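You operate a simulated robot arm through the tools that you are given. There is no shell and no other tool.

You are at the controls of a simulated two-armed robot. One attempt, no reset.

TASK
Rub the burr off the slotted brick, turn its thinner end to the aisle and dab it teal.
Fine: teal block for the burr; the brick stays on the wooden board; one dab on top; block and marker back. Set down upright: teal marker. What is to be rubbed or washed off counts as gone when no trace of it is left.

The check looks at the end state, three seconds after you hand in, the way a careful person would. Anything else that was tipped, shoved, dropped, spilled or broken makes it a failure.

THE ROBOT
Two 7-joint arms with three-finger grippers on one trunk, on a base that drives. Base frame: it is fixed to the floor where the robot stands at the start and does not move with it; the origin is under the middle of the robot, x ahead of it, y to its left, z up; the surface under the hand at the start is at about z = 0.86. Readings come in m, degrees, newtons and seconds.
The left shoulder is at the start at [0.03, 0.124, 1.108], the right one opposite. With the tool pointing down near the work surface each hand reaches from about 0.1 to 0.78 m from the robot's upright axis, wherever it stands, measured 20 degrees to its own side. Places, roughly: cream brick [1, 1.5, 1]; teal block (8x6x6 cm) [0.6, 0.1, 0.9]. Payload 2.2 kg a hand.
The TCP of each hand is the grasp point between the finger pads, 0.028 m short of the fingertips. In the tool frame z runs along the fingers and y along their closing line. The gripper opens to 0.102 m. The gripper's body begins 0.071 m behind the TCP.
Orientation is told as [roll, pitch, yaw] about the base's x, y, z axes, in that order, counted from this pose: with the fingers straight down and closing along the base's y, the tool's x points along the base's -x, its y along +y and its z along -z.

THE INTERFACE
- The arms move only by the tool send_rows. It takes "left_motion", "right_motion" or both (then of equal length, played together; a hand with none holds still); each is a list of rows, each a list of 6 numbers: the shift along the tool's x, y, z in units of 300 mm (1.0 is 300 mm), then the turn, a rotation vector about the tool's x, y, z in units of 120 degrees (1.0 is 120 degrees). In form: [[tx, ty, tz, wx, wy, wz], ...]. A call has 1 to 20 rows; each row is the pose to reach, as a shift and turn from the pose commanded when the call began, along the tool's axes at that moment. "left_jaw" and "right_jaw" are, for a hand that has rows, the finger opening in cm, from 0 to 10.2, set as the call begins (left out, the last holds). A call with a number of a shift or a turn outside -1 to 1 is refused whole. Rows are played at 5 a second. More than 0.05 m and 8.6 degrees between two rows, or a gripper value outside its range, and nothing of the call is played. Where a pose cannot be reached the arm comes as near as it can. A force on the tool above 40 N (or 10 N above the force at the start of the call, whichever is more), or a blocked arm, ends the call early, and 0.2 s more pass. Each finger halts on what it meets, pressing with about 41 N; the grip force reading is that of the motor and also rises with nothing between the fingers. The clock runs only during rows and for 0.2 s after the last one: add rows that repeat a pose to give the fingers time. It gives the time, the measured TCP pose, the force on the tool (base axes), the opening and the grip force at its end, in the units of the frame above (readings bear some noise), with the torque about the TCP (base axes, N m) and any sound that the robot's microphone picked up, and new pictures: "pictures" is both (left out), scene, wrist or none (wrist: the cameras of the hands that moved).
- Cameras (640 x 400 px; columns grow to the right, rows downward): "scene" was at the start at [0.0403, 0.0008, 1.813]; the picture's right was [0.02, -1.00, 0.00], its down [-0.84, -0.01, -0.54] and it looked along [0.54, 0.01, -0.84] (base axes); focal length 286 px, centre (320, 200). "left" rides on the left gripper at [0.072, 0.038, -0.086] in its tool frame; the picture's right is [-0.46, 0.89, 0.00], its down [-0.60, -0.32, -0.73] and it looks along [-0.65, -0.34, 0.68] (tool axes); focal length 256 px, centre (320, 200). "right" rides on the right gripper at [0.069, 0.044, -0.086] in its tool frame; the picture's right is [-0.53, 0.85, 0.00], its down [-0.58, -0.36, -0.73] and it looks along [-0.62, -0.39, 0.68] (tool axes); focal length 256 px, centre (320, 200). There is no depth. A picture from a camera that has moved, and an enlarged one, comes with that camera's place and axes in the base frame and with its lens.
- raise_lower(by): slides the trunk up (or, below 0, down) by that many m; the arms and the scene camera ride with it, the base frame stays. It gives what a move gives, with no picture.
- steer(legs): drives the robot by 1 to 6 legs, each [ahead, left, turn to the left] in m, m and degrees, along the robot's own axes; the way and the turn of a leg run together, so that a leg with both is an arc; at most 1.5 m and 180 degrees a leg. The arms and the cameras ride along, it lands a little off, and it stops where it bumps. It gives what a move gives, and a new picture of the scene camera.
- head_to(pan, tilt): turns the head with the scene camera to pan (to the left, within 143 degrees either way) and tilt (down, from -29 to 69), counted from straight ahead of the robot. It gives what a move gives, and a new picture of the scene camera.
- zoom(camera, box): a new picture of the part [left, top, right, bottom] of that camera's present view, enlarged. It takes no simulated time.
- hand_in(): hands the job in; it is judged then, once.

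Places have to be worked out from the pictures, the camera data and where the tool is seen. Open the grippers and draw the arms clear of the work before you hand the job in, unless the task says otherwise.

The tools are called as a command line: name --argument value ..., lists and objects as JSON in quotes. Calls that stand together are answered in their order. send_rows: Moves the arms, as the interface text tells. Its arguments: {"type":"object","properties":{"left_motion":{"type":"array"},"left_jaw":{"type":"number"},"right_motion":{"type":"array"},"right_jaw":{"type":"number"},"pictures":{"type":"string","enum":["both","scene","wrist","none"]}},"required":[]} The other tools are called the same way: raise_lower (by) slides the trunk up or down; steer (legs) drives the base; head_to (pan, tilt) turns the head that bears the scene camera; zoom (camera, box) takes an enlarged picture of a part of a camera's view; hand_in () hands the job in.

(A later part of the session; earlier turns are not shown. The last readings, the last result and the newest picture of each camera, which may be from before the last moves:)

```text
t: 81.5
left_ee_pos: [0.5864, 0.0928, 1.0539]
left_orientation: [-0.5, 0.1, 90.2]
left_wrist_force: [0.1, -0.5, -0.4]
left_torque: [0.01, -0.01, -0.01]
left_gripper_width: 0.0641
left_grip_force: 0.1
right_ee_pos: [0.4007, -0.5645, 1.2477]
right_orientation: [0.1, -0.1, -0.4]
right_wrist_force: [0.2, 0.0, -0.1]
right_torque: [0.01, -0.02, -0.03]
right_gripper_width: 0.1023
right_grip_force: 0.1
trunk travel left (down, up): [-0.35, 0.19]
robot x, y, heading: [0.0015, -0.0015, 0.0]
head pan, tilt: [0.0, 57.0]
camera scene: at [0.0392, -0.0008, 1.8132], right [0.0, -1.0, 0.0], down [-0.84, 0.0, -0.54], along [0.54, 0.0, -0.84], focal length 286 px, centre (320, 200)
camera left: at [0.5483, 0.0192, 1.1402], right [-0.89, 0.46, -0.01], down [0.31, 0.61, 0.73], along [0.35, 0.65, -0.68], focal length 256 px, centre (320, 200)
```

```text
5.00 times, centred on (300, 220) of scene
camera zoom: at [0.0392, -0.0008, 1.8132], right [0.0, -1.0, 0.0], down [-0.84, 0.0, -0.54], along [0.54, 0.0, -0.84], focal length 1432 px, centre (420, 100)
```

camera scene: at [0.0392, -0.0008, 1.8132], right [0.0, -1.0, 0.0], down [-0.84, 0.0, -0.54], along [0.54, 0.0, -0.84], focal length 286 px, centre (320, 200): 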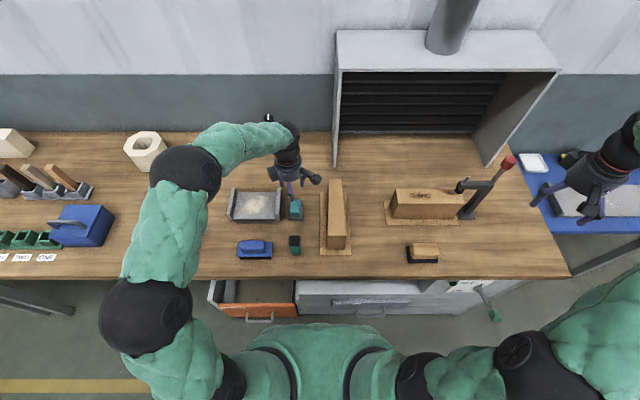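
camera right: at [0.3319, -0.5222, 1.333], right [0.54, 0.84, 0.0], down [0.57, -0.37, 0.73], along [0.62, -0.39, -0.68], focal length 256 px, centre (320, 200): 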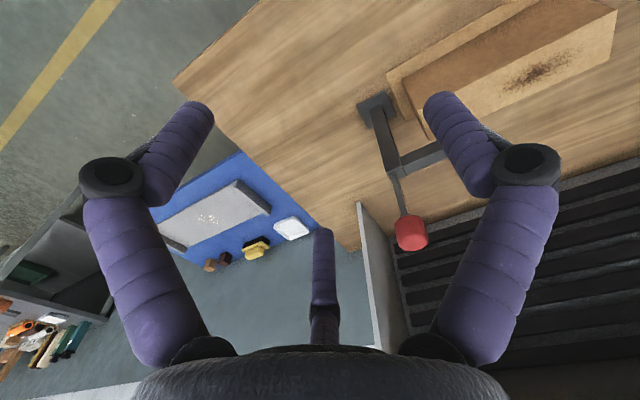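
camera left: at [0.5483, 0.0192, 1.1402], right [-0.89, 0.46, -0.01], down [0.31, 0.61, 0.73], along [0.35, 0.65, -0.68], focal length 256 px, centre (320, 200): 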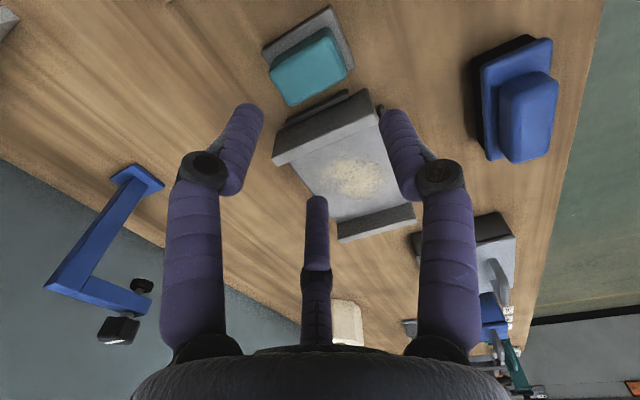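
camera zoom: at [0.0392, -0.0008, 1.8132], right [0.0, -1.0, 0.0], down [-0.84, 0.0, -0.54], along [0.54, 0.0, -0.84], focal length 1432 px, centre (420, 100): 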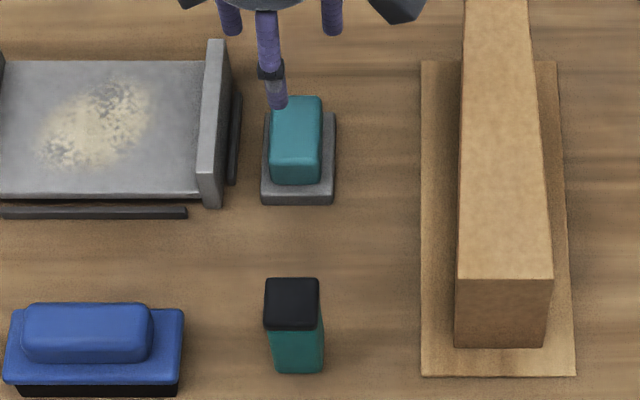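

The teal block is back on its spot. Next is the brick turn: I bring the left hand over the brick at yaw 0 with the gripper fully open, TCP slightly to −y so thumb and the two opposite digits clear both faces.

send_rows --left_motion '[[0.02, 0.01, -0.1, 0, 0, 0.07], [0.05, 0.02, -0.2, 0, 0, 0.14], [0.1, 0.03, -0.2, 0, 0, 0.21], [0.16, 0.05, -0.2, 0, 0, 0.28], [0.22, 0.07, -0.2, 0, 0, 0.35], [0.28, 0.09, -0.2, 0, 0, 0.42], [0.34, 0.1, -0.2, 0, 0, 0.49], [0.4, 0.12, -0.2, 0, 0, 0.56], [0.46, 0.13, -0.2, 0, 0, 0.63], [0.5, 0.143, -0.18, 0, 0, 0.69], [0.54, 0.143, -0.15, 0, 0, 0.751]]' --left_jaw 10.2

zoom --camera "scene" --box '[280, 140, 400, 260]'

```text
t: 83.9
left_ee_pos: [0.5431, -0.0702, 1.0973]
left_orientation: [-0.1, -0.7, -0.1]
left_wrist_force: [0.4, 0.0, 0.1]
left_torque: [0.03, 0.01, 0.01]
left_gripper_width: 0.102
left_grip_force: 0.0
right_ee_pos: [0.4027, -0.5646, 1.2466]
right_orientation: [0.0, -0.2, -0.4]
right_wrist_force: [1.2, 0.4, -0.7]
right_torque: [0.06, 0.0, -0.01]
right_gripper_width: 0.102
right_grip_force: 0.0
trunk travel left (down, up): [-0.35, 0.19]
robot x, y, heading: [0.0025, 0.0013, -0.2]
head pan, tilt: [0.0, 57.0]
camera scene: at [0.0407, -0.0013, 1.8131], right [0.0, -1.0, 0.0], down [-0.84, 0.0, -0.54], along [0.54, 0.0, -0.84], focal length 286 px, centre (320, 200)
camera left: at [0.471, -0.0326, 1.1829], right [0.47, 0.88, 0.0], down [0.6, -0.32, 0.74], along [0.65, -0.34, -0.68], focal length 256 px, centre (320, 200)
```

scene: 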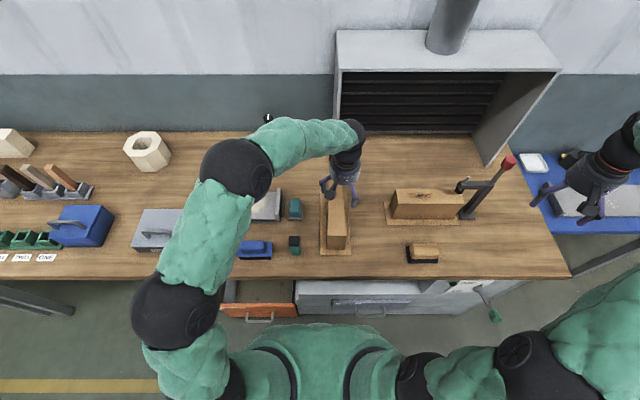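
left: 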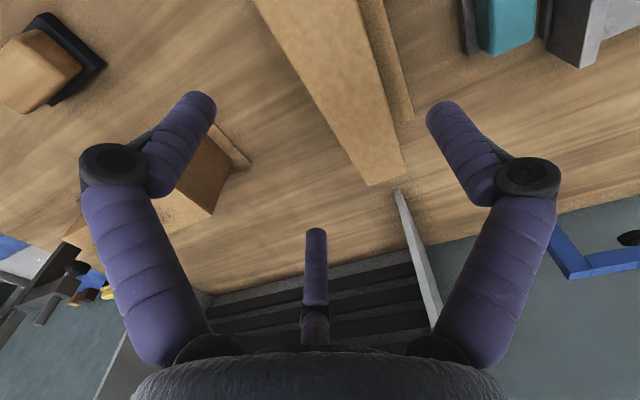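

```text
3.33 times, centred on (340, 200) of scene
camera zoom: at [0.0407, -0.0013, 1.8131], right [0.0, -1.0, 0.0], down [-0.84, 0.0, -0.54], along [0.54, 0.0, -0.84], focal length 955 px, centre (253, 200)
```

zoom: 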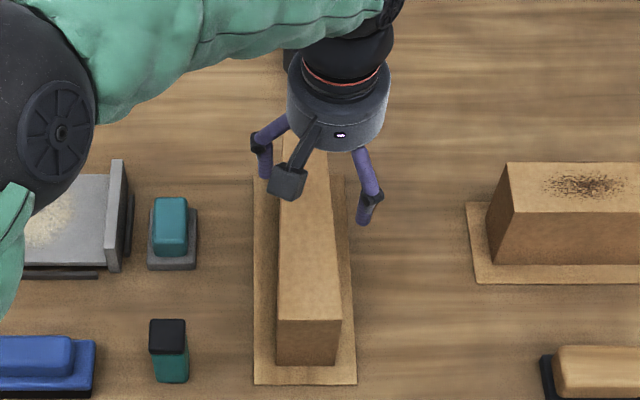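

Digits straddle the brick with clearance on both sides. I lower to z≈0.94.

send_rows --left_motion '[[0, 0, 0.12, 0, 0.003, 0], [0, 0, 0.24, 0, 0.006, 0], [0, 0, 0.34, 0, 0.006, 0], [0, 0, 0.42, 0, 0.006, 0], [0, 0, 0.48, 0, 0.006, 0], [0, 0, 0.523, 0, 0.006, 0]]'

zoom --camera "scene" --box '[280, 140, 400, 260]'

```text
t: 85.3
left_ee_pos: [0.5451, -0.0696, 0.9393]
left_orientation: [-0.2, 0.2, 0.0]
left_wrist_force: [-0.1, 0.5, -0.3]
left_torque: [0.0, 0.01, 0.02]
left_gripper_width: 0.102
left_grip_force: 0.0
right_ee_pos: [0.4025, -0.5652, 1.2481]
right_orientation: [0.0, -0.2, -0.5]
right_wrist_force: [0.1, -0.1, 0.4]
right_torque: [-0.04, 0.0, 0.03]
right_gripper_width: 0.1021
right_grip_force: 0.0
trunk travel left (down, up): [-0.35, 0.19]
robot x, y, heading: [-0.003, 0.0001, -0.1]
head pan, tilt: [0.0, 57.0]
camera scene: at [0.0405, -0.0007, 1.8131], right [0.0, -1.0, 0.0], down [-0.84, 0.0, -0.54], along [0.54, 0.0, -0.84], focal length 286 px, centre (320, 200)
camera left: at [0.4732, -0.0319, 1.0258], right [0.47, 0.89, 0.0], down [0.61, -0.32, 0.73], along [0.64, -0.34, -0.68], focal length 256 px, centre (320, 200)
```

scene: 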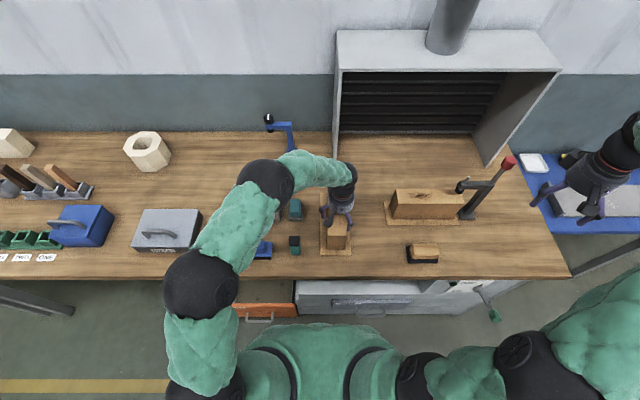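
left: 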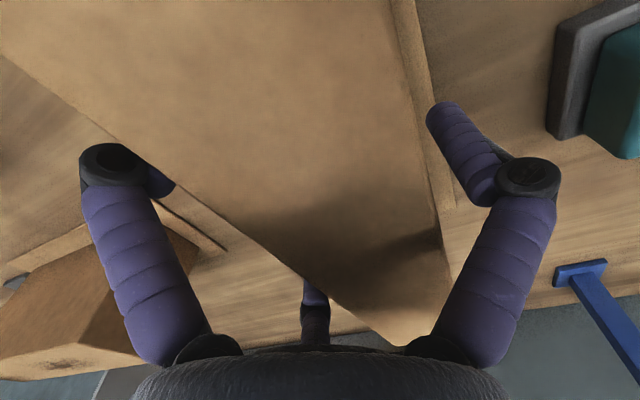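

```text
3.33 times, centred on (340, 200) of scene
camera zoom: at [0.0405, -0.0007, 1.8131], right [0.0, -1.0, 0.0], down [-0.84, 0.0, -0.54], along [0.54, 0.0, -0.84], focal length 955 px, centre (253, 200)
```

zoom: 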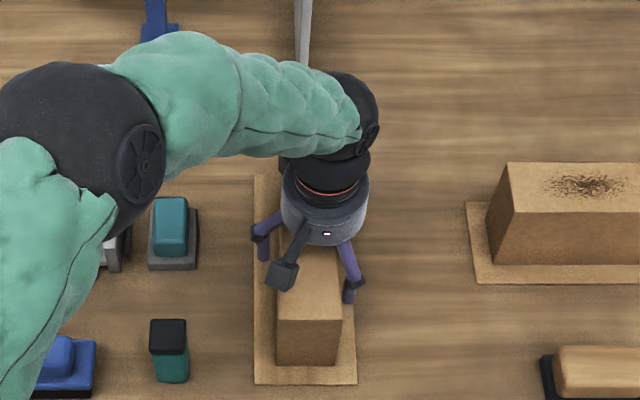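

No contact. I nudge 4 mm to +y so all digits meet the brick together, then close gently.

send_rows --left_motion '[[0, 0.014, 0, 0, 0, 0], [0, 0.014, 0, 0, 0, 0]]' --pictures "none"

send_rows --left_motion '[[0, 0, 0, 0, 0, 0], [0, 0, 0, 0, 0, 0], [0, 0, 0, 0, 0, 0], [0, 0, 0, 0, 0, 0]]' --left_jaw 0

zoom --camera "scene" --box '[280, 140, 400, 260]'

```text
t: 85.9
left_ee_pos: [0.5458, -0.0654, 0.9393]
left_orientation: [-0.2, 0.1, 0.0]
left_wrist_force: [0.3, -0.4, 0.1]
left_torque: [0.02, 0.0, 0.0]
left_gripper_width: 0.102
left_grip_force: 0.1
right_ee_pos: [0.4024, -0.5644, 1.2471]
right_orientation: [-0.1, -0.1, -0.3]
right_wrist_force: [0.6, 0.4, -0.4]
right_torque: [-0.01, -0.03, 0.03]
right_gripper_width: 0.1018
right_grip_force: 0.0
trunk travel left (down, up): [-0.35, 0.19]
robot x, y, heading: [0.0019, -0.0005, 0.2]
head pan, tilt: [0.0, 57.0]
```

```text
t: 86.9
left_ee_pos: [0.5444, -0.0662, 0.9414]
left_orientation: [-0.1, 0.0, 0.0]
left_wrist_force: [-0.5, -1.5, 15.1]
left_torque: [0.04, 0.92, 1.22]
left_gripper_width: 0.0792
left_grip_force: 41.2
right_ee_pos: [0.401, -0.5646, 1.248]
right_orientation: [0.0, -0.2, -0.2]
right_wrist_force: [0.4, 0.0, 0.4]
right_torque: [-0.03, -0.03, -0.03]
right_gripper_width: 0.102
right_grip_force: 0.1
trunk travel left (down, up): [-0.35, 0.19]
robot x, y, heading: [-0.0003, -0.0005, 0.1]
head pan, tilt: [0.0, 57.0]
camera scene: at [0.0388, -0.0008, 1.8133], right [0.0, -1.0, 0.0], down [-0.84, 0.0, -0.55], along [0.55, 0.0, -0.84], focal length 286 px, centre (320, 200)
camera left: at [0.4732, -0.0281, 1.0274], right [0.46, 0.89, 0.0], down [0.6, -0.31, 0.73], along [0.65, -0.34, -0.68], focal length 256 px, centre (320, 200)
```

scene: 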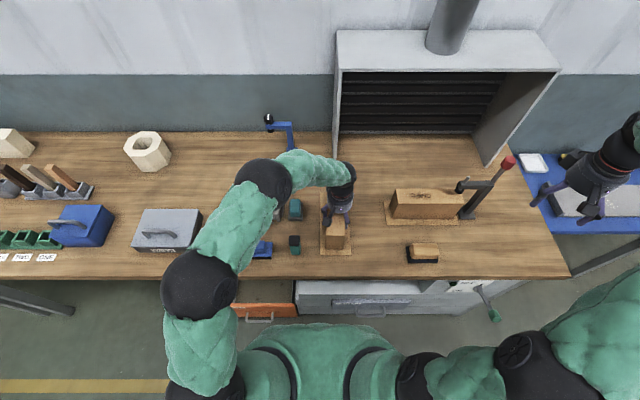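
left: 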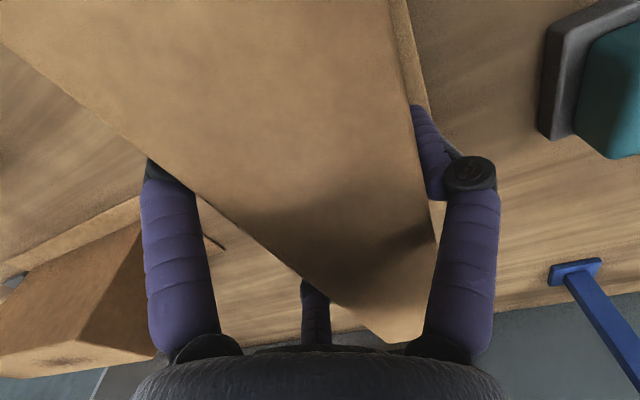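

```text
3.33 times, centred on (340, 200) of scene
camera zoom: at [0.0388, -0.0008, 1.8133], right [0.0, -1.0, 0.0], down [-0.84, 0.0, -0.55], along [0.55, 0.0, -0.84], focal length 955 px, centre (253, 200)
```

zoom: 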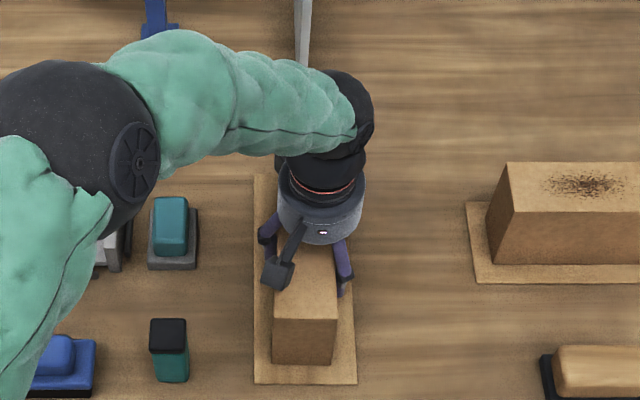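

The brick is gripped (7.9 cm reading), slightly turned by the closing. I test a small lift and read the weight.

send_rows --left_motion '[[0, 0, -0.02, 0, 0, 0], [0, 0, -0.04, 0, 0, 0], [0, 0, -0.06, 0, 0, 0], [0, 0, -0.08, 0, 0, 0]]'

zoom --camera "scene" --box '[280, 140, 400, 260]'

```text
t: 87.9
left_ee_pos: [0.5458, -0.0642, 0.9636]
left_orientation: [-0.2, 0.1, 0.0]
left_wrist_force: [0.9, 0.7, 0.3]
left_torque: [-0.23, 0.28, -0.01]
left_gripper_width: 0.0789
left_grip_force: 40.6
right_ee_pos: [0.4027, -0.5653, 1.2469]
right_orientation: [0.0, -0.1, -0.3]
right_wrist_force: [-0.4, -0.2, 0.5]
right_torque: [-0.01, 0.01, 0.01]
right_gripper_width: 0.102
right_grip_force: 0.0
trunk travel left (down, up): [-0.35, 0.19]
robot x, y, heading: [-0.0016, 0.0028, -0.2]
head pan, tilt: [0.0, 57.0]
camera scene: at [0.0406, -0.0005, 1.8132], right [0.0, -1.0, 0.0], down [-0.84, 0.0, -0.54], along [0.54, 0.0, -0.84], focal length 286 px, centre (320, 200)
camera left: at [0.4735, -0.028, 1.0513], right [0.47, 0.89, 0.0], down [0.61, -0.32, 0.73], along [0.65, -0.34, -0.68], focal length 256 px, centre (320, 200)
```

scene: 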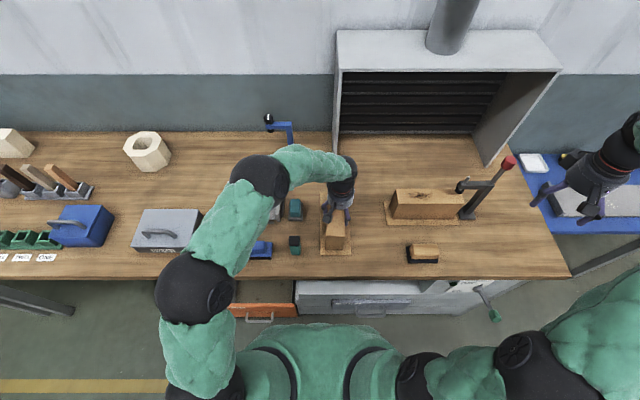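
left: 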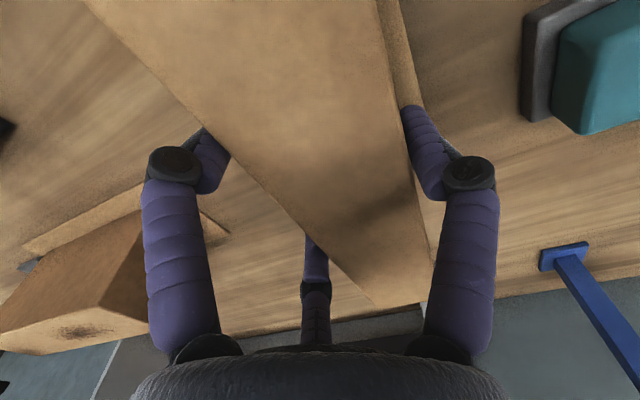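

```text
3.33 times, centred on (340, 200) of scene
camera zoom: at [0.0406, -0.0005, 1.8132], right [0.0, -1.0, 0.0], down [-0.84, 0.0, -0.54], along [0.54, 0.0, -0.84], focal length 955 px, centre (253, 200)
```

zoom: 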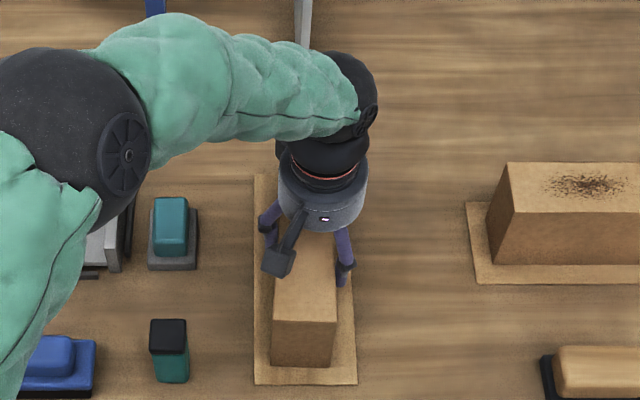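

The hand rose 2 cm but the brick stayed: the fingers slid along it. I check the force during another small lift to understand the grip.

send_rows --left_motion '[[0, 0, -0.03, 0, 0, 0]]' --pictures "wrist"

```text
t: 88.3
left_ee_pos: [0.5439, -0.0658, 0.9711]
left_orientation: [0.0, 0.4, 0.0]
left_wrist_force: [0.0, 1.1, -10.0]
left_torque: [-0.14, 0.07, 0.03]
left_gripper_width: 0.0787
left_grip_force: 40.7
right_ee_pos: [0.4019, -0.5656, 1.247]
right_orientation: [0.0, 0.0, -0.3]
right_wrist_force: [0.2, 0.1, 0.6]
right_torque: [-0.02, 0.01, 0.03]
right_gripper_width: 0.102
right_grip_force: 0.1
trunk travel left (down, up): [-0.35, 0.19]
robot x, y, heading: [-0.0024, -0.0022, 0.1]
head pan, tilt: [0.0, 57.0]
camera left: at [0.4728, -0.0278, 1.059], right [0.47, 0.89, 0.0], down [0.61, -0.32, 0.73], along [0.64, -0.34, -0.69], focal length 256 px, centre (320, 200)
```

left: 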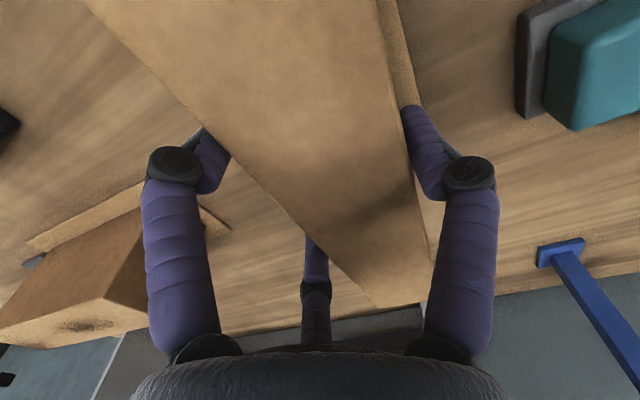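

Now the brick keeps its place in the wrist view and −10 N is felt, so it may be lifting. I raise a bit more and look.

send_rows --left_motion '[[0, 0, -0.03, 0, 0, 0], [0, 0, -0.05, 0, 0, 0], [0, 0, -0.05, 0, 0, 0]]' --pictures "both"

zoom --camera "scene" --box '[280, 140, 400, 260]'

```text
t: 89.1
left_ee_pos: [0.5444, -0.0646, 0.987]
left_orientation: [-0.1, 0.2, -0.1]
left_wrist_force: [0.0, 0.0, -10.1]
left_torque: [-0.1, 0.06, 0.01]
left_gripper_width: 0.0786
left_grip_force: 40.9
right_ee_pos: [0.4031, -0.5655, 1.2478]
right_orientation: [0.0, -0.1, -0.3]
right_wrist_force: [0.2, -0.5, -0.4]
right_torque: [-0.03, -0.01, -0.04]
right_gripper_width: 0.102
right_grip_force: 0.0
trunk travel left (down, up): [-0.35, 0.19]
robot x, y, heading: [0.0001, -0.0017, -0.2]
head pan, tilt: [0.0, 57.0]
camera scene: at [0.0413, -0.0009, 1.8131], right [0.0, -1.0, 0.0], down [-0.84, 0.0, -0.54], along [0.54, 0.0, -0.84], focal length 286 px, centre (320, 200)
camera left: at [0.4735, -0.0275, 1.0742], right [0.47, 0.88, 0.0], down [0.61, -0.32, 0.73], along [0.64, -0.34, -0.68], focal length 256 px, centre (320, 200)
```

scene: 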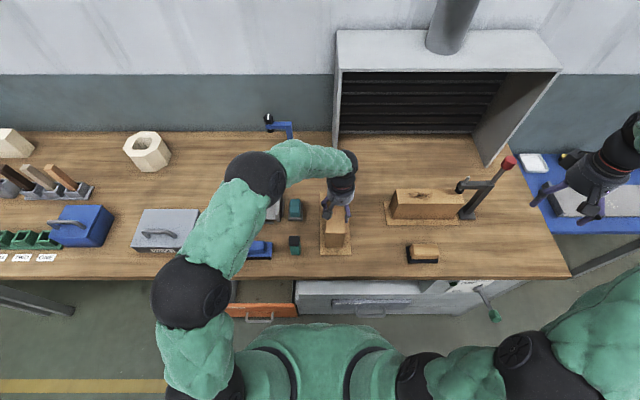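
left: 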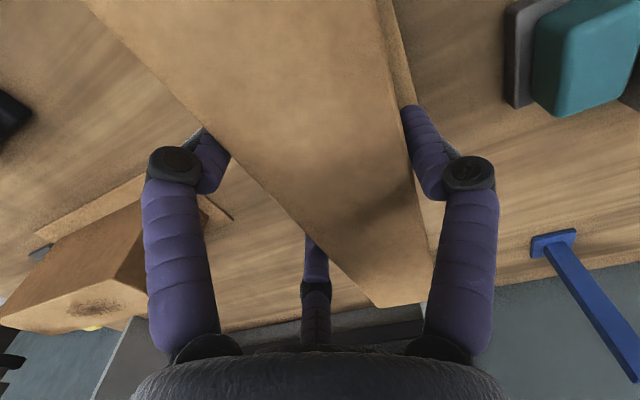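

```text
3.33 times, centred on (340, 200) of scene
camera zoom: at [0.0413, -0.0009, 1.8131], right [0.0, -1.0, 0.0], down [-0.84, 0.0, -0.54], along [0.54, 0.0, -0.84], focal length 955 px, centre (253, 200)
```

zoom: 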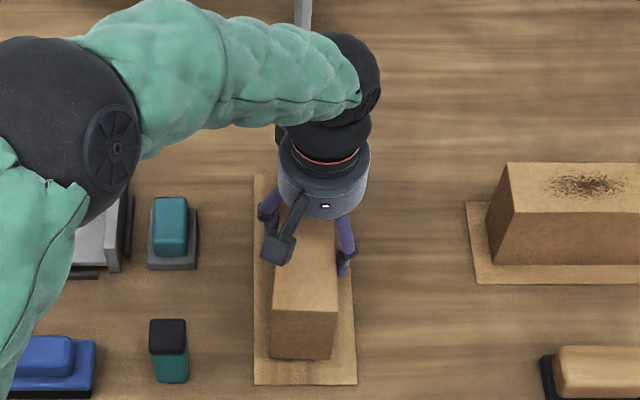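

The brick (about 1 kg) is now held firmly and clear of the board. I lift it above the teal block's height and begin rotating counter-clockwise.

send_rows --left_motion '[[0, 0, -0.06, 0, 0, 0], [0, -0.02, -0.13, 0, 0, 0], [0, -0.04, -0.15, 0, 0, 0], [0, -0.06, -0.15, 0, 0, -0.03], [0, -0.06, -0.15, 0, 0, -0.07], [0, -0.06, -0.15, 0, 0, -0.12], [0, -0.06, -0.15, 0, 0, -0.17], [0, -0.06, -0.15, 0, 0, -0.22], [0, -0.06, -0.15, 0, 0, -0.27], [0, -0.06, -0.15, 0, 0, -0.32], [0, -0.06, -0.15, 0, 0, -0.37]]'

zoom --camera "scene" --box '[280, 140, 400, 260]'

```text
t: 91.5
left_ee_pos: [0.5449, -0.0818, 1.0327]
left_orientation: [0.2, 0.2, 44.4]
left_wrist_force: [0.5, -0.5, -11.5]
left_torque: [-0.12, -0.01, -0.02]
left_gripper_width: 0.0784
left_grip_force: 40.6
right_ee_pos: [0.4029, -0.5642, 1.2468]
right_orientation: [-0.1, -0.1, -0.3]
right_wrist_force: [-0.3, -1.0, 0.2]
right_torque: [0.03, 0.02, 0.0]
right_gripper_width: 0.1019
right_grip_force: 0.0
trunk travel left (down, up): [-0.35, 0.19]
robot x, y, heading: [-0.0023, 0.0007, -0.1]
head pan, tilt: [0.0, 57.0]
camera scene: at [0.0412, -0.0008, 1.8131], right [0.0, -1.0, 0.0], down [-0.84, 0.0, -0.54], along [0.54, 0.0, -0.84], focal length 286 px, centre (320, 200)
camera left: at [0.4682, -0.1067, 1.1195], right [-0.29, 0.96, 0.0], down [0.66, 0.2, 0.73], along [0.7, 0.21, -0.68], focal length 256 px, centre (320, 200)
```

scene: 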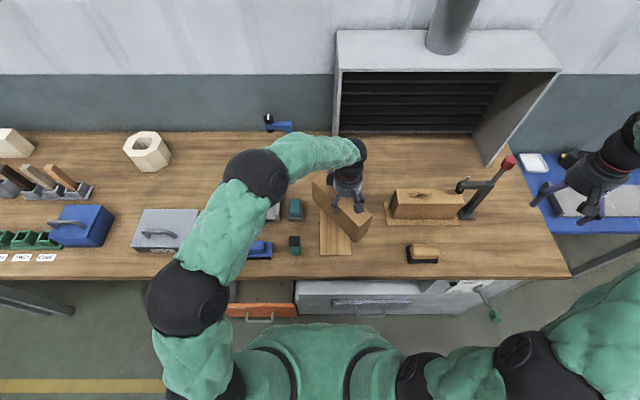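
left: 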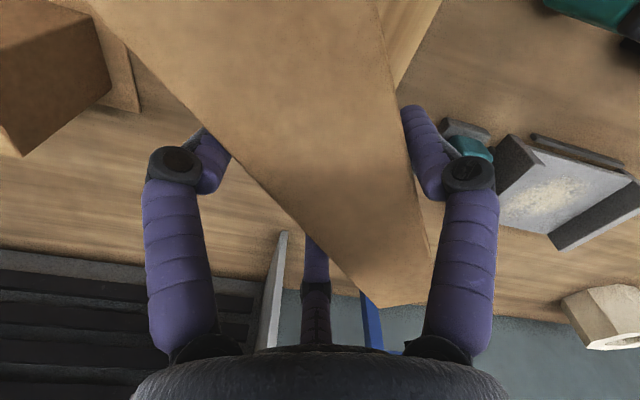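

```text
3.33 times, centred on (340, 200) of scene
camera zoom: at [0.0412, -0.0008, 1.8131], right [0.0, -1.0, 0.0], down [-0.84, 0.0, -0.54], along [0.54, 0.0, -0.84], focal length 955 px, centre (253, 200)
```

zoom: 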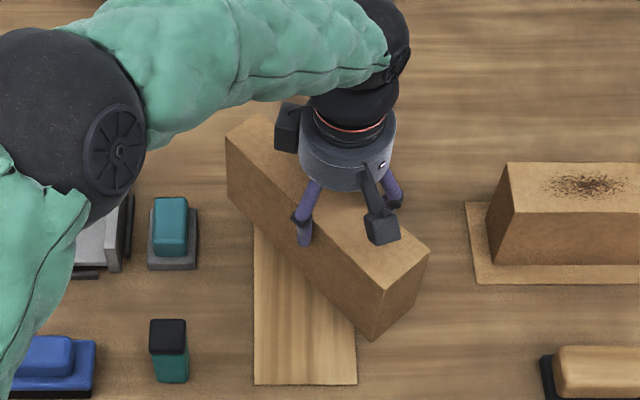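

The rotation works and the board stays put. I zoom in on the brick's faces now presented to the camera.

zoom --camera "scene" --box '[305, 170, 380, 250]'

send_rows --left_motion '[[0, 0, 0, 0, 0, -0.06], [0, 0, 0, 0, 0, -0.12], [0, 0, 0, 0, 0, -0.18], [0, 0, 0, 0, 0, -0.24], [0, 0, 0, 0, 0, -0.3], [0, 0, 0, 0, 0, -0.36], [0, 0, 0, 0, 0, -0.38]]'

zoom --camera "scene" --box '[290, 140, 400, 250]'

```text
5.00 times, centred on (342, 210) of scene
camera zoom: at [0.0412, -0.0008, 1.8131], right [0.0, -1.0, 0.0], down [-0.84, 0.0, -0.54], along [0.54, 0.0, -0.84], focal length 1432 px, centre (208, 150)
```

zoom: 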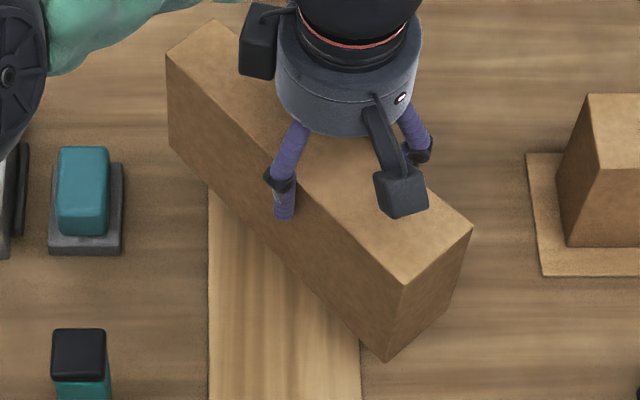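

```text
t: 93.1
left_ee_pos: [0.5441, -0.0823, 1.0333]
left_orientation: [0.2, 0.0, 90.1]
left_wrist_force: [-0.4, 0.2, -10.2]
left_torque: [-0.07, -0.13, 0.02]
left_gripper_width: 0.0783
left_grip_force: 41.2
right_ee_pos: [0.402, -0.5651, 1.2472]
right_orientation: [-0.1, -0.1, -0.3]
right_wrist_force: [-0.3, 0.1, 0.1]
right_torque: [0.0, 0.0, -0.02]
right_gripper_width: 0.1021
right_grip_force: 0.2
trunk travel left (down, up): [-0.35, 0.19]
robot x, y, heading: [-0.0028, 0.001, -0.1]
head pan, tilt: [0.0, 57.0]
camera scene: at [0.0412, -0.0008, 1.8131], right [0.0, -1.0, 0.0], down [-0.84, 0.0, -0.54], along [0.54, 0.0, -0.84], focal length 286 px, centre (320, 200)
camera left: at [0.5078, -0.1557, 1.1197], right [-0.89, 0.46, 0.0], down [0.32, 0.61, 0.73], along [0.34, 0.65, -0.68], focal length 256 px, centre (320, 200)
```

scene: 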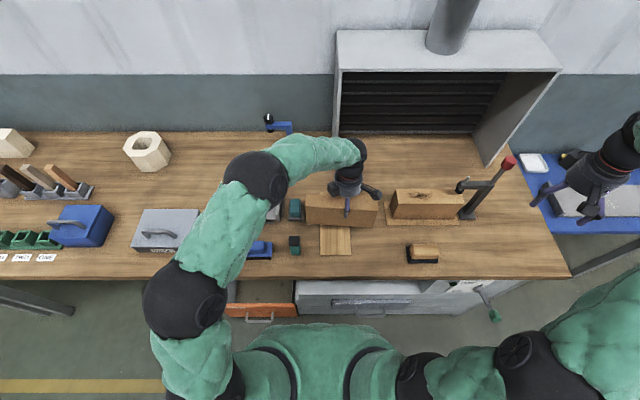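
left: 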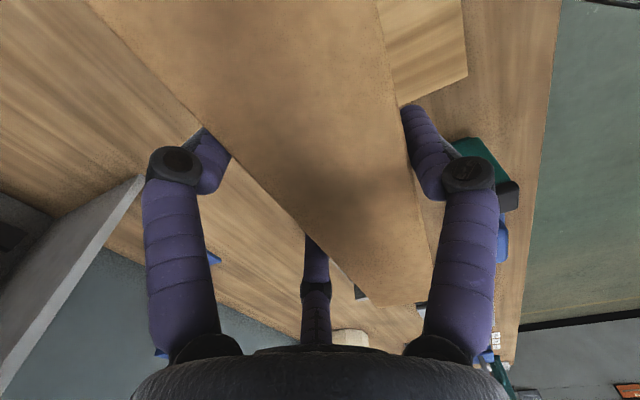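

```text
3.64 times, centred on (345, 195) of scene
camera zoom: at [0.0412, -0.0008, 1.8131], right [0.0, -1.0, 0.0], down [-0.84, 0.0, -0.54], along [0.54, 0.0, -0.84], focal length 1042 px, centre (229, 218)
```

zoom: 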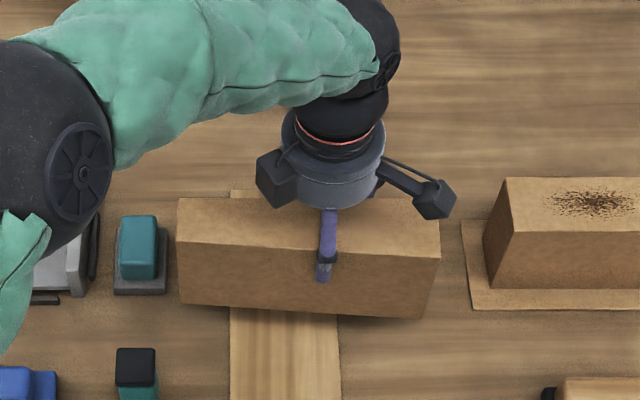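

Halfway (yaw 90°). I continue turning toward 150°+.

send_rows --left_motion '[[0, 0, 0, 0, 0, -0.06], [0, 0, 0, 0, 0, -0.12], [0, 0, 0, 0, 0, -0.18], [0, 0, 0, 0, 0, -0.24], [0, 0, 0, 0, 0, -0.3], [0, 0, 0, 0, 0, -0.36], [0, 0, 0, 0, 0, -0.42], [0, 0, 0, 0, 0, -0.48], [0, 0, 0, 0, 0, -0.5]]'

zoom --camera "scene" --box '[290, 140, 400, 250]'

```text
t: 95.1
left_ee_pos: [0.563, -0.0608, 1.0347]
left_orientation: [1.2, 0.1, 142.7]
left_wrist_force: [1.1, -0.2, -6.3]
left_torque: [0.07, -0.07, 0.0]
left_gripper_width: 0.0787
left_grip_force: 40.0
left hand out of reach, approached as far as the arm can: row 7, 8, 9
right_ee_pos: [0.4017, -0.5659, 1.2455]
right_orientation: [0.2, -0.3, -0.3]
right_wrist_force: [0.5, -1.0, 0.6]
right_torque: [0.0, -0.03, -0.01]
right_gripper_width: 0.1018
right_grip_force: 0.0
trunk travel left (down, up): [-0.35, 0.19]
robot x, y, heading: [0.0031, -0.0006, -0.0]
head pan, tilt: [0.0, 57.0]
camera scene: at [0.04, -0.0023, 1.8132], right [0.0, -1.0, 0.0], down [-0.84, 0.0, -0.54], along [0.54, 0.0, -0.84], focal length 286 px, centre (320, 200)
camera left: at [0.5995, -0.1338, 1.1227], right [-0.91, -0.42, 0.02], down [-0.28, 0.63, 0.72], along [-0.32, 0.65, -0.69], focal length 256 px, centre (320, 200)
```

scene: 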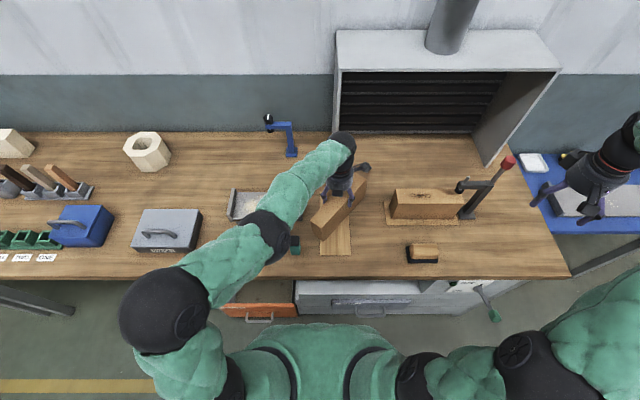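
left: 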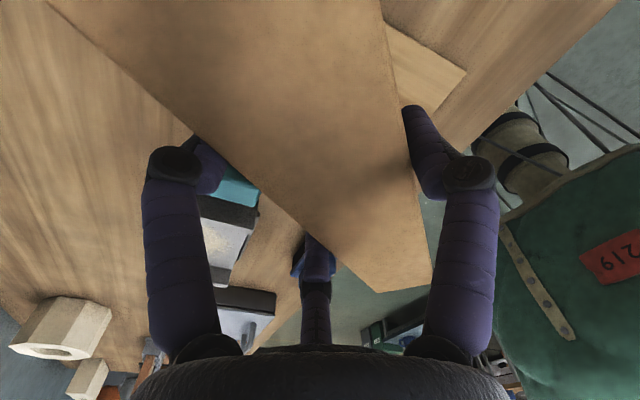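

```text
3.64 times, centred on (345, 195) of scene
camera zoom: at [0.04, -0.0023, 1.8132], right [0.0, -1.0, 0.0], down [-0.84, 0.0, -0.54], along [0.54, 0.0, -0.84], focal length 1042 px, centre (229, 218)
```

zoom: 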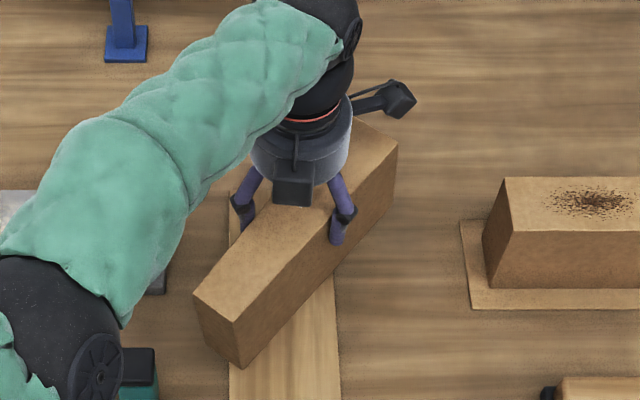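

The arm ran out of range near 143° with the elbow dropping. I turn back to about 110°, a comfortable pose; I'll set the brick down on the board there and finish the turn with the right hand.

send_rows --left_motion '[[0, 0, 0, -0.005, 0, 0.06], [0, 0, 0, -0.01, 0, 0.12], [0, 0, 0, -0.01, 0, 0.18], [0, 0, 0, -0.01, 0, 0.24], [0, 0, 0, -0.01, 0, 0.27], [0, 0, 0, -0.01, 0, 0.27]]'

zoom --camera "scene" --box '[290, 140, 400, 250]'

```text
t: 96.5
left_ee_pos: [0.563, -0.0609, 1.0332]
left_orientation: [2.2, 1.0, 110.3]
left_wrist_force: [-0.4, 0.8, -9.0]
left_torque: [0.03, -0.11, -0.01]
left_gripper_width: 0.0783
left_grip_force: 41.3
right_ee_pos: [0.4026, -0.5646, 1.2481]
right_orientation: [0.0, -0.1, -0.3]
right_wrist_force: [-0.1, -0.4, -0.2]
right_torque: [-0.01, 0.01, -0.02]
right_gripper_width: 0.1019
right_grip_force: 0.0
trunk travel left (down, up): [-0.35, 0.19]
robot x, y, heading: [0.0018, -0.0013, 0.0]
head pan, tilt: [0.0, 57.0]
camera scene: at [0.0411, -0.0008, 1.8131], right [0.0, -1.0, 0.0], down [-0.84, 0.0, -0.54], along [0.54, 0.0, -0.84], focal length 286 px, centre (320, 200)
camera left: at [0.5553, -0.1393, 1.123], right [-0.99, 0.13, 0.03], down [0.11, 0.7, 0.71], along [0.07, 0.7, -0.71], focal length 256 px, centre (320, 200)
```

scene: 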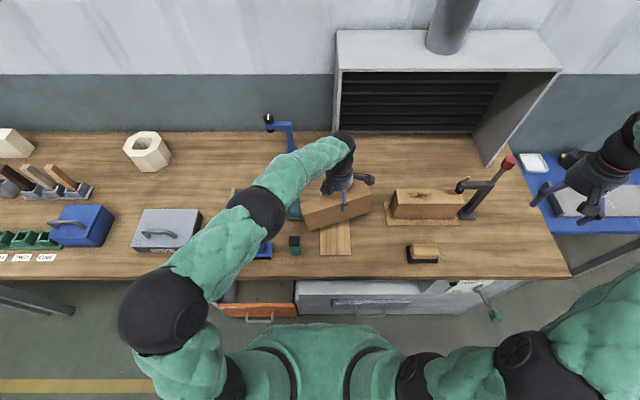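
left: 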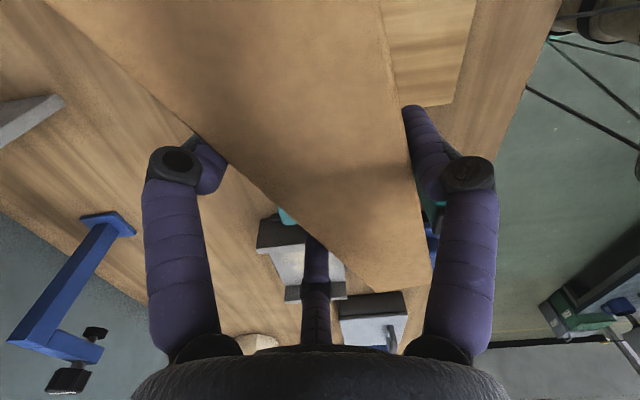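

```text
3.64 times, centred on (345, 195) of scene
camera zoom: at [0.0411, -0.0008, 1.8131], right [0.0, -1.0, 0.0], down [-0.84, 0.0, -0.54], along [0.54, 0.0, -0.84], focal length 1042 px, centre (229, 218)
```

zoom: 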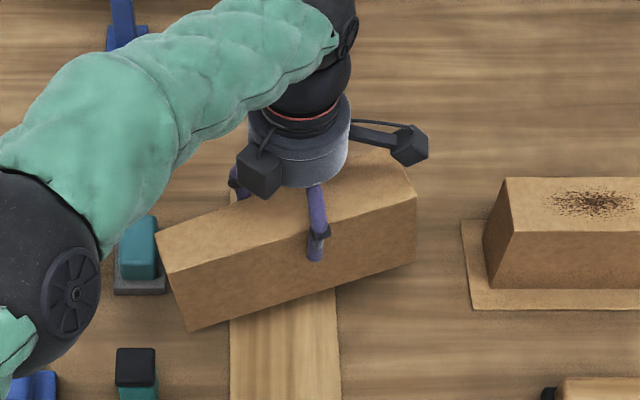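

The elbow is still high (~1.28), and the brick's thin end clears the teal block. I level the tilt, shift slightly away from the block, and lower toward the board.

send_rows --left_motion '[[0.017, 0.012, 0.04, -0.009, -0.004, 0], [0.034, 0.023, 0.08, -0.018, -0.008, 0], [0.034, 0.023, 0.12, -0.018, -0.008, 0], [0.034, 0.023, 0.16, -0.018, -0.008, 0], [0.034, 0.023, 0.19, -0.018, -0.008, 0], [0.034, 0.023, 0.205, -0.018, -0.008, 0]]'

zoom --camera "scene" --box '[290, 140, 400, 250]'

```text
t: 97.9
left_ee_pos: [0.5573, -0.0731, 0.9743]
left_orientation: [4.3, 0.1, 110.3]
left_wrist_force: [-3.9, 0.5, 1.9]
left_torque: [1.38, 0.64, 0.39]
left_gripper_width: 0.0785
left_grip_force: 40.9
right_ee_pos: [0.402, -0.5656, 1.2479]
right_orientation: [0.1, -0.2, -0.3]
right_wrist_force: [0.2, 0.3, 0.2]
right_torque: [0.01, -0.01, 0.0]
right_gripper_width: 0.1018
right_grip_force: 0.0
trunk travel left (down, up): [-0.35, 0.19]
robot x, y, heading: [0.0022, 0.001, -0.2]
head pan, tilt: [0.0, 57.0]
camera scene: at [0.039, -0.0008, 1.8133], right [0.0, -1.0, 0.0], down [-0.84, 0.0, -0.55], along [0.55, 0.0, -0.84], focal length 286 px, centre (320, 200)
camera left: at [0.5538, -0.1531, 1.0636], right [-0.99, 0.13, 0.07], down [0.14, 0.7, 0.7], along [0.05, 0.71, -0.71], focal length 256 px, centre (320, 200)
```

scene: 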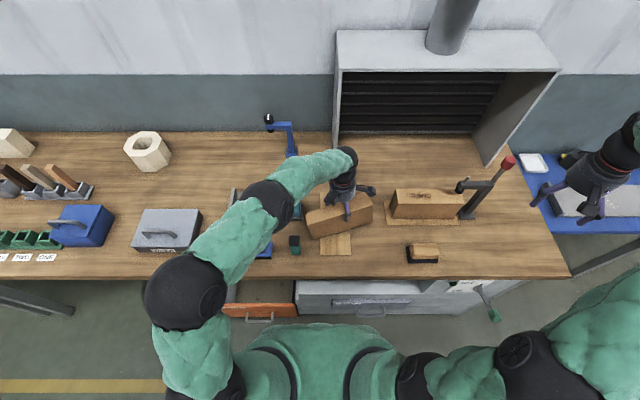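
left: 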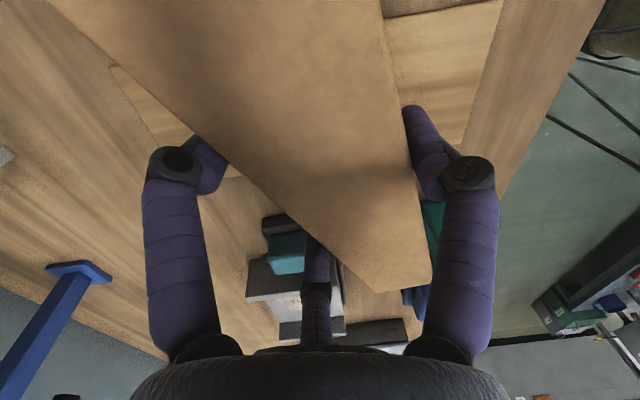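

```text
3.64 times, centred on (345, 195) of scene
camera zoom: at [0.039, -0.0008, 1.8133], right [0.0, -1.0, 0.0], down [-0.84, 0.0, -0.55], along [0.55, 0.0, -0.84], focal length 1042 px, centre (229, 218)
```

zoom: 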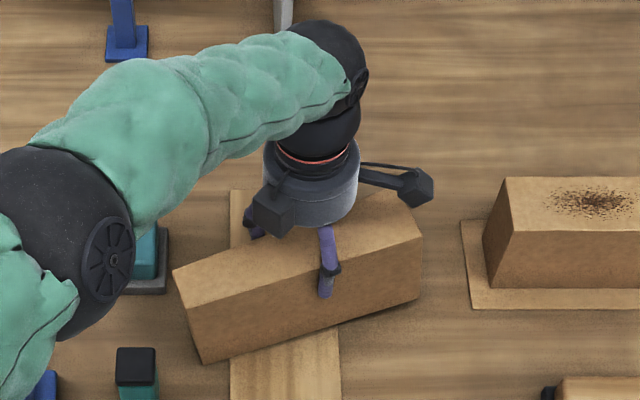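

My roll correction had the wrong sign (now 4.3°). I lift a centimetre, level the hand correctly and set down again.

send_rows --left_motion '[[0, 0, -0.03, 0, 0, 0], [0, 0, -0.04, 0.018, 0, 0], [0, 0, -0.04, 0.036, 0, 0], [0, 0, -0.04, 0.036, 0, 0]]' --pictures "none"

```text
t: 98.9
left_ee_pos: [0.5572, -0.0728, 0.9839]
left_orientation: [0.1, 0.2, 110.2]
left_wrist_force: [0.2, -0.5, -9.8]
left_torque: [0.01, -0.13, -0.01]
left_gripper_width: 0.0785
left_grip_force: 41.4
right_ee_pos: [0.4019, -0.5657, 1.2466]
right_orientation: [0.0, -0.1, -0.3]
right_wrist_force: [-0.6, 0.0, 0.2]
right_torque: [-0.04, -0.02, 0.02]
right_gripper_width: 0.102
right_grip_force: 0.1
trunk travel left (down, up): [-0.35, 0.19]
robot x, y, heading: [-0.0015, 0.0005, -0.1]
head pan, tilt: [0.0, 57.0]
```

Level now and carrying the full weight freely. I lower until the brick rests on the board.

send_rows --left_motion '[[0, 0, 0.02, 0, 0, 0], [0, 0, 0.035, 0, 0, 0], [0, 0, 0.045, 0, 0, 0], [0, 0, 0.052, 0, 0, 0]]' --pictures "none"

```text
t: 99.9
left_ee_pos: [0.5591, -0.0757, 0.9718]
left_orientation: [-0.1, 0.4, 110.3]
left_wrist_force: [0.8, -7.1, 11.5]
left_torque: [0.94, 1.23, 0.42]
left_gripper_width: 0.0789
left_grip_force: 41.3
right_ee_pos: [0.4003, -0.565, 1.2471]
right_orientation: [0.1, -0.1, -0.4]
right_wrist_force: [0.2, 0.4, -0.2]
right_torque: [0.02, 0.0, 0.01]
right_gripper_width: 0.102
right_grip_force: 0.0
trunk travel left (down, up): [-0.35, 0.19]
robot x, y, heading: [-0.0018, -0.0021, 0.0]
head pan, tilt: [0.0, 57.0]
```

Contact is felt with a sideways push of −7 N; I look before releasing to make sure the brick isn't touching the teal block.

zoom --camera "scene" --box '[270, 160, 390, 250]'

zoom --camera "left" --box '[180, 0, 560, 340]'

```text
4.44 times, centred on (330, 205) of scene
camera zoom: at [0.0396, -0.0021, 1.8133], right [0.0, -1.0, 0.0], down [-0.84, 0.0, -0.54], along [0.54, 0.0, -0.84], focal length 1273 px, centre (276, 178)
```

zoom: 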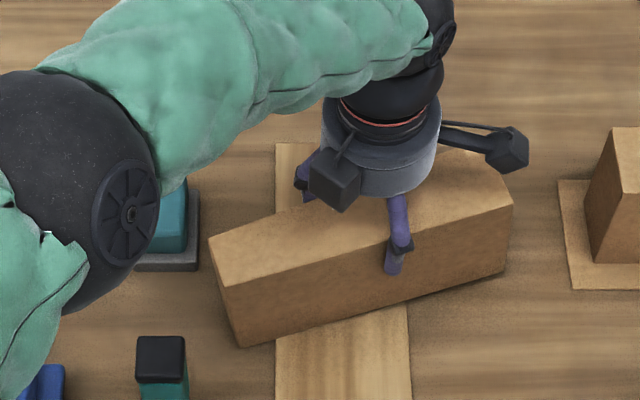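

```text
1.18 times, centred on (370, 170) of left
camera zoom: at [0.5495, -0.1569, 1.0588], right [-0.99, 0.13, -0.01], down [0.08, 0.68, 0.73], along [0.1, 0.72, -0.68], focal length 301 px, centre (261, 235)
```

zoom: 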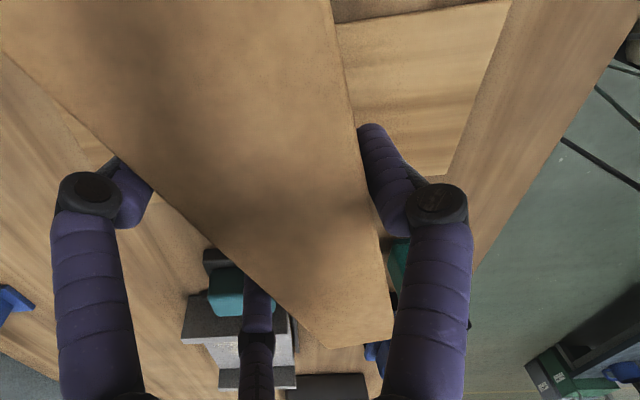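

The brick is clear of the teal block and resting on the board. I release it.

send_rows --left_motion '[[0, 0, 0, 0, 0, 0], [0, 0, 0, 0, 0, 0], [0, 0, 0, 0, 0, 0]]' --left_jaw 9.6

zoom --camera "scene" --box '[270, 160, 390, 250]'

```text
t: 100.7
left_ee_pos: [0.558, -0.074, 0.9675]
left_orientation: [0.0, 0.2, 110.2]
left_wrist_force: [0.5, 0.4, -0.5]
left_torque: [0.01, -0.02, -0.01]
left_gripper_width: 0.0961
left_grip_force: 0.0
right_ee_pos: [0.4023, -0.5638, 1.2474]
right_orientation: [0.1, -0.1, -0.3]
right_wrist_force: [-0.2, 0.5, 0.4]
right_torque: [-0.02, 0.02, -0.02]
right_gripper_width: 0.1019
right_grip_force: 0.0
trunk travel left (down, up): [-0.35, 0.19]
robot x, y, heading: [-0.0002, -0.0002, 0.2]
head pan, tilt: [0.0, 57.0]
camera scene: at [0.0402, -0.0005, 1.8131], right [0.0, -1.0, 0.0], down [-0.84, 0.0, -0.54], along [0.54, 0.0, -0.84], focal length 286 px, centre (320, 200)
camera left: at [0.5482, -0.155, 1.0559], right [-0.99, 0.13, 0.0], down [0.09, 0.68, 0.73], along [0.1, 0.72, -0.68], focal length 256 px, centre (320, 200)
```

scene: 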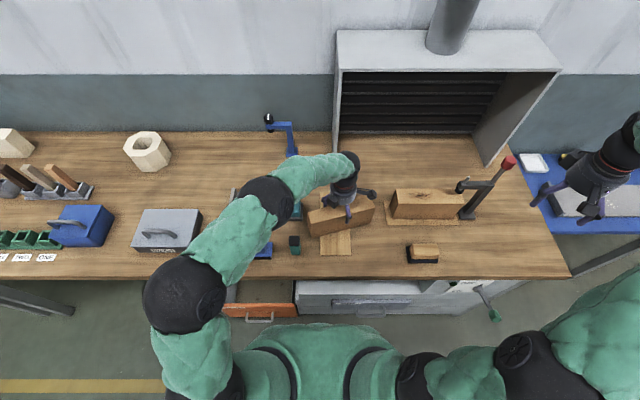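
left: 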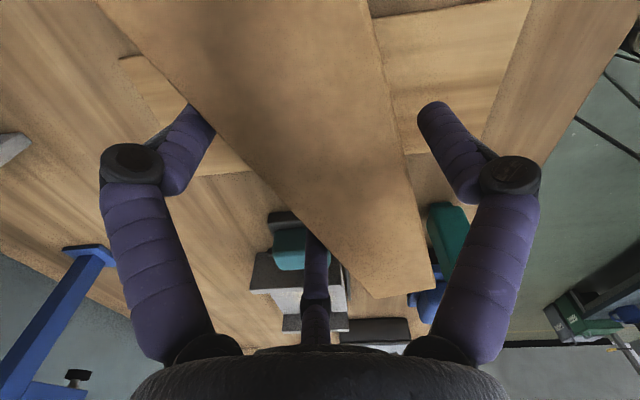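

```text
4.44 times, centred on (330, 205) of scene
camera zoom: at [0.0402, -0.0005, 1.8131], right [0.0, -1.0, 0.0], down [-0.84, 0.0, -0.54], along [0.54, 0.0, -0.84], focal length 1273 px, centre (276, 178)
```

zoom: 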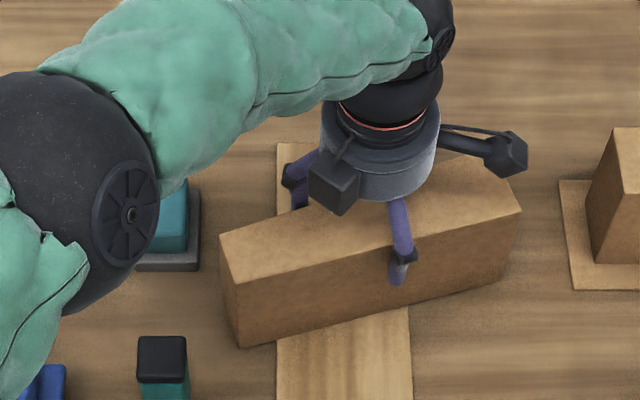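

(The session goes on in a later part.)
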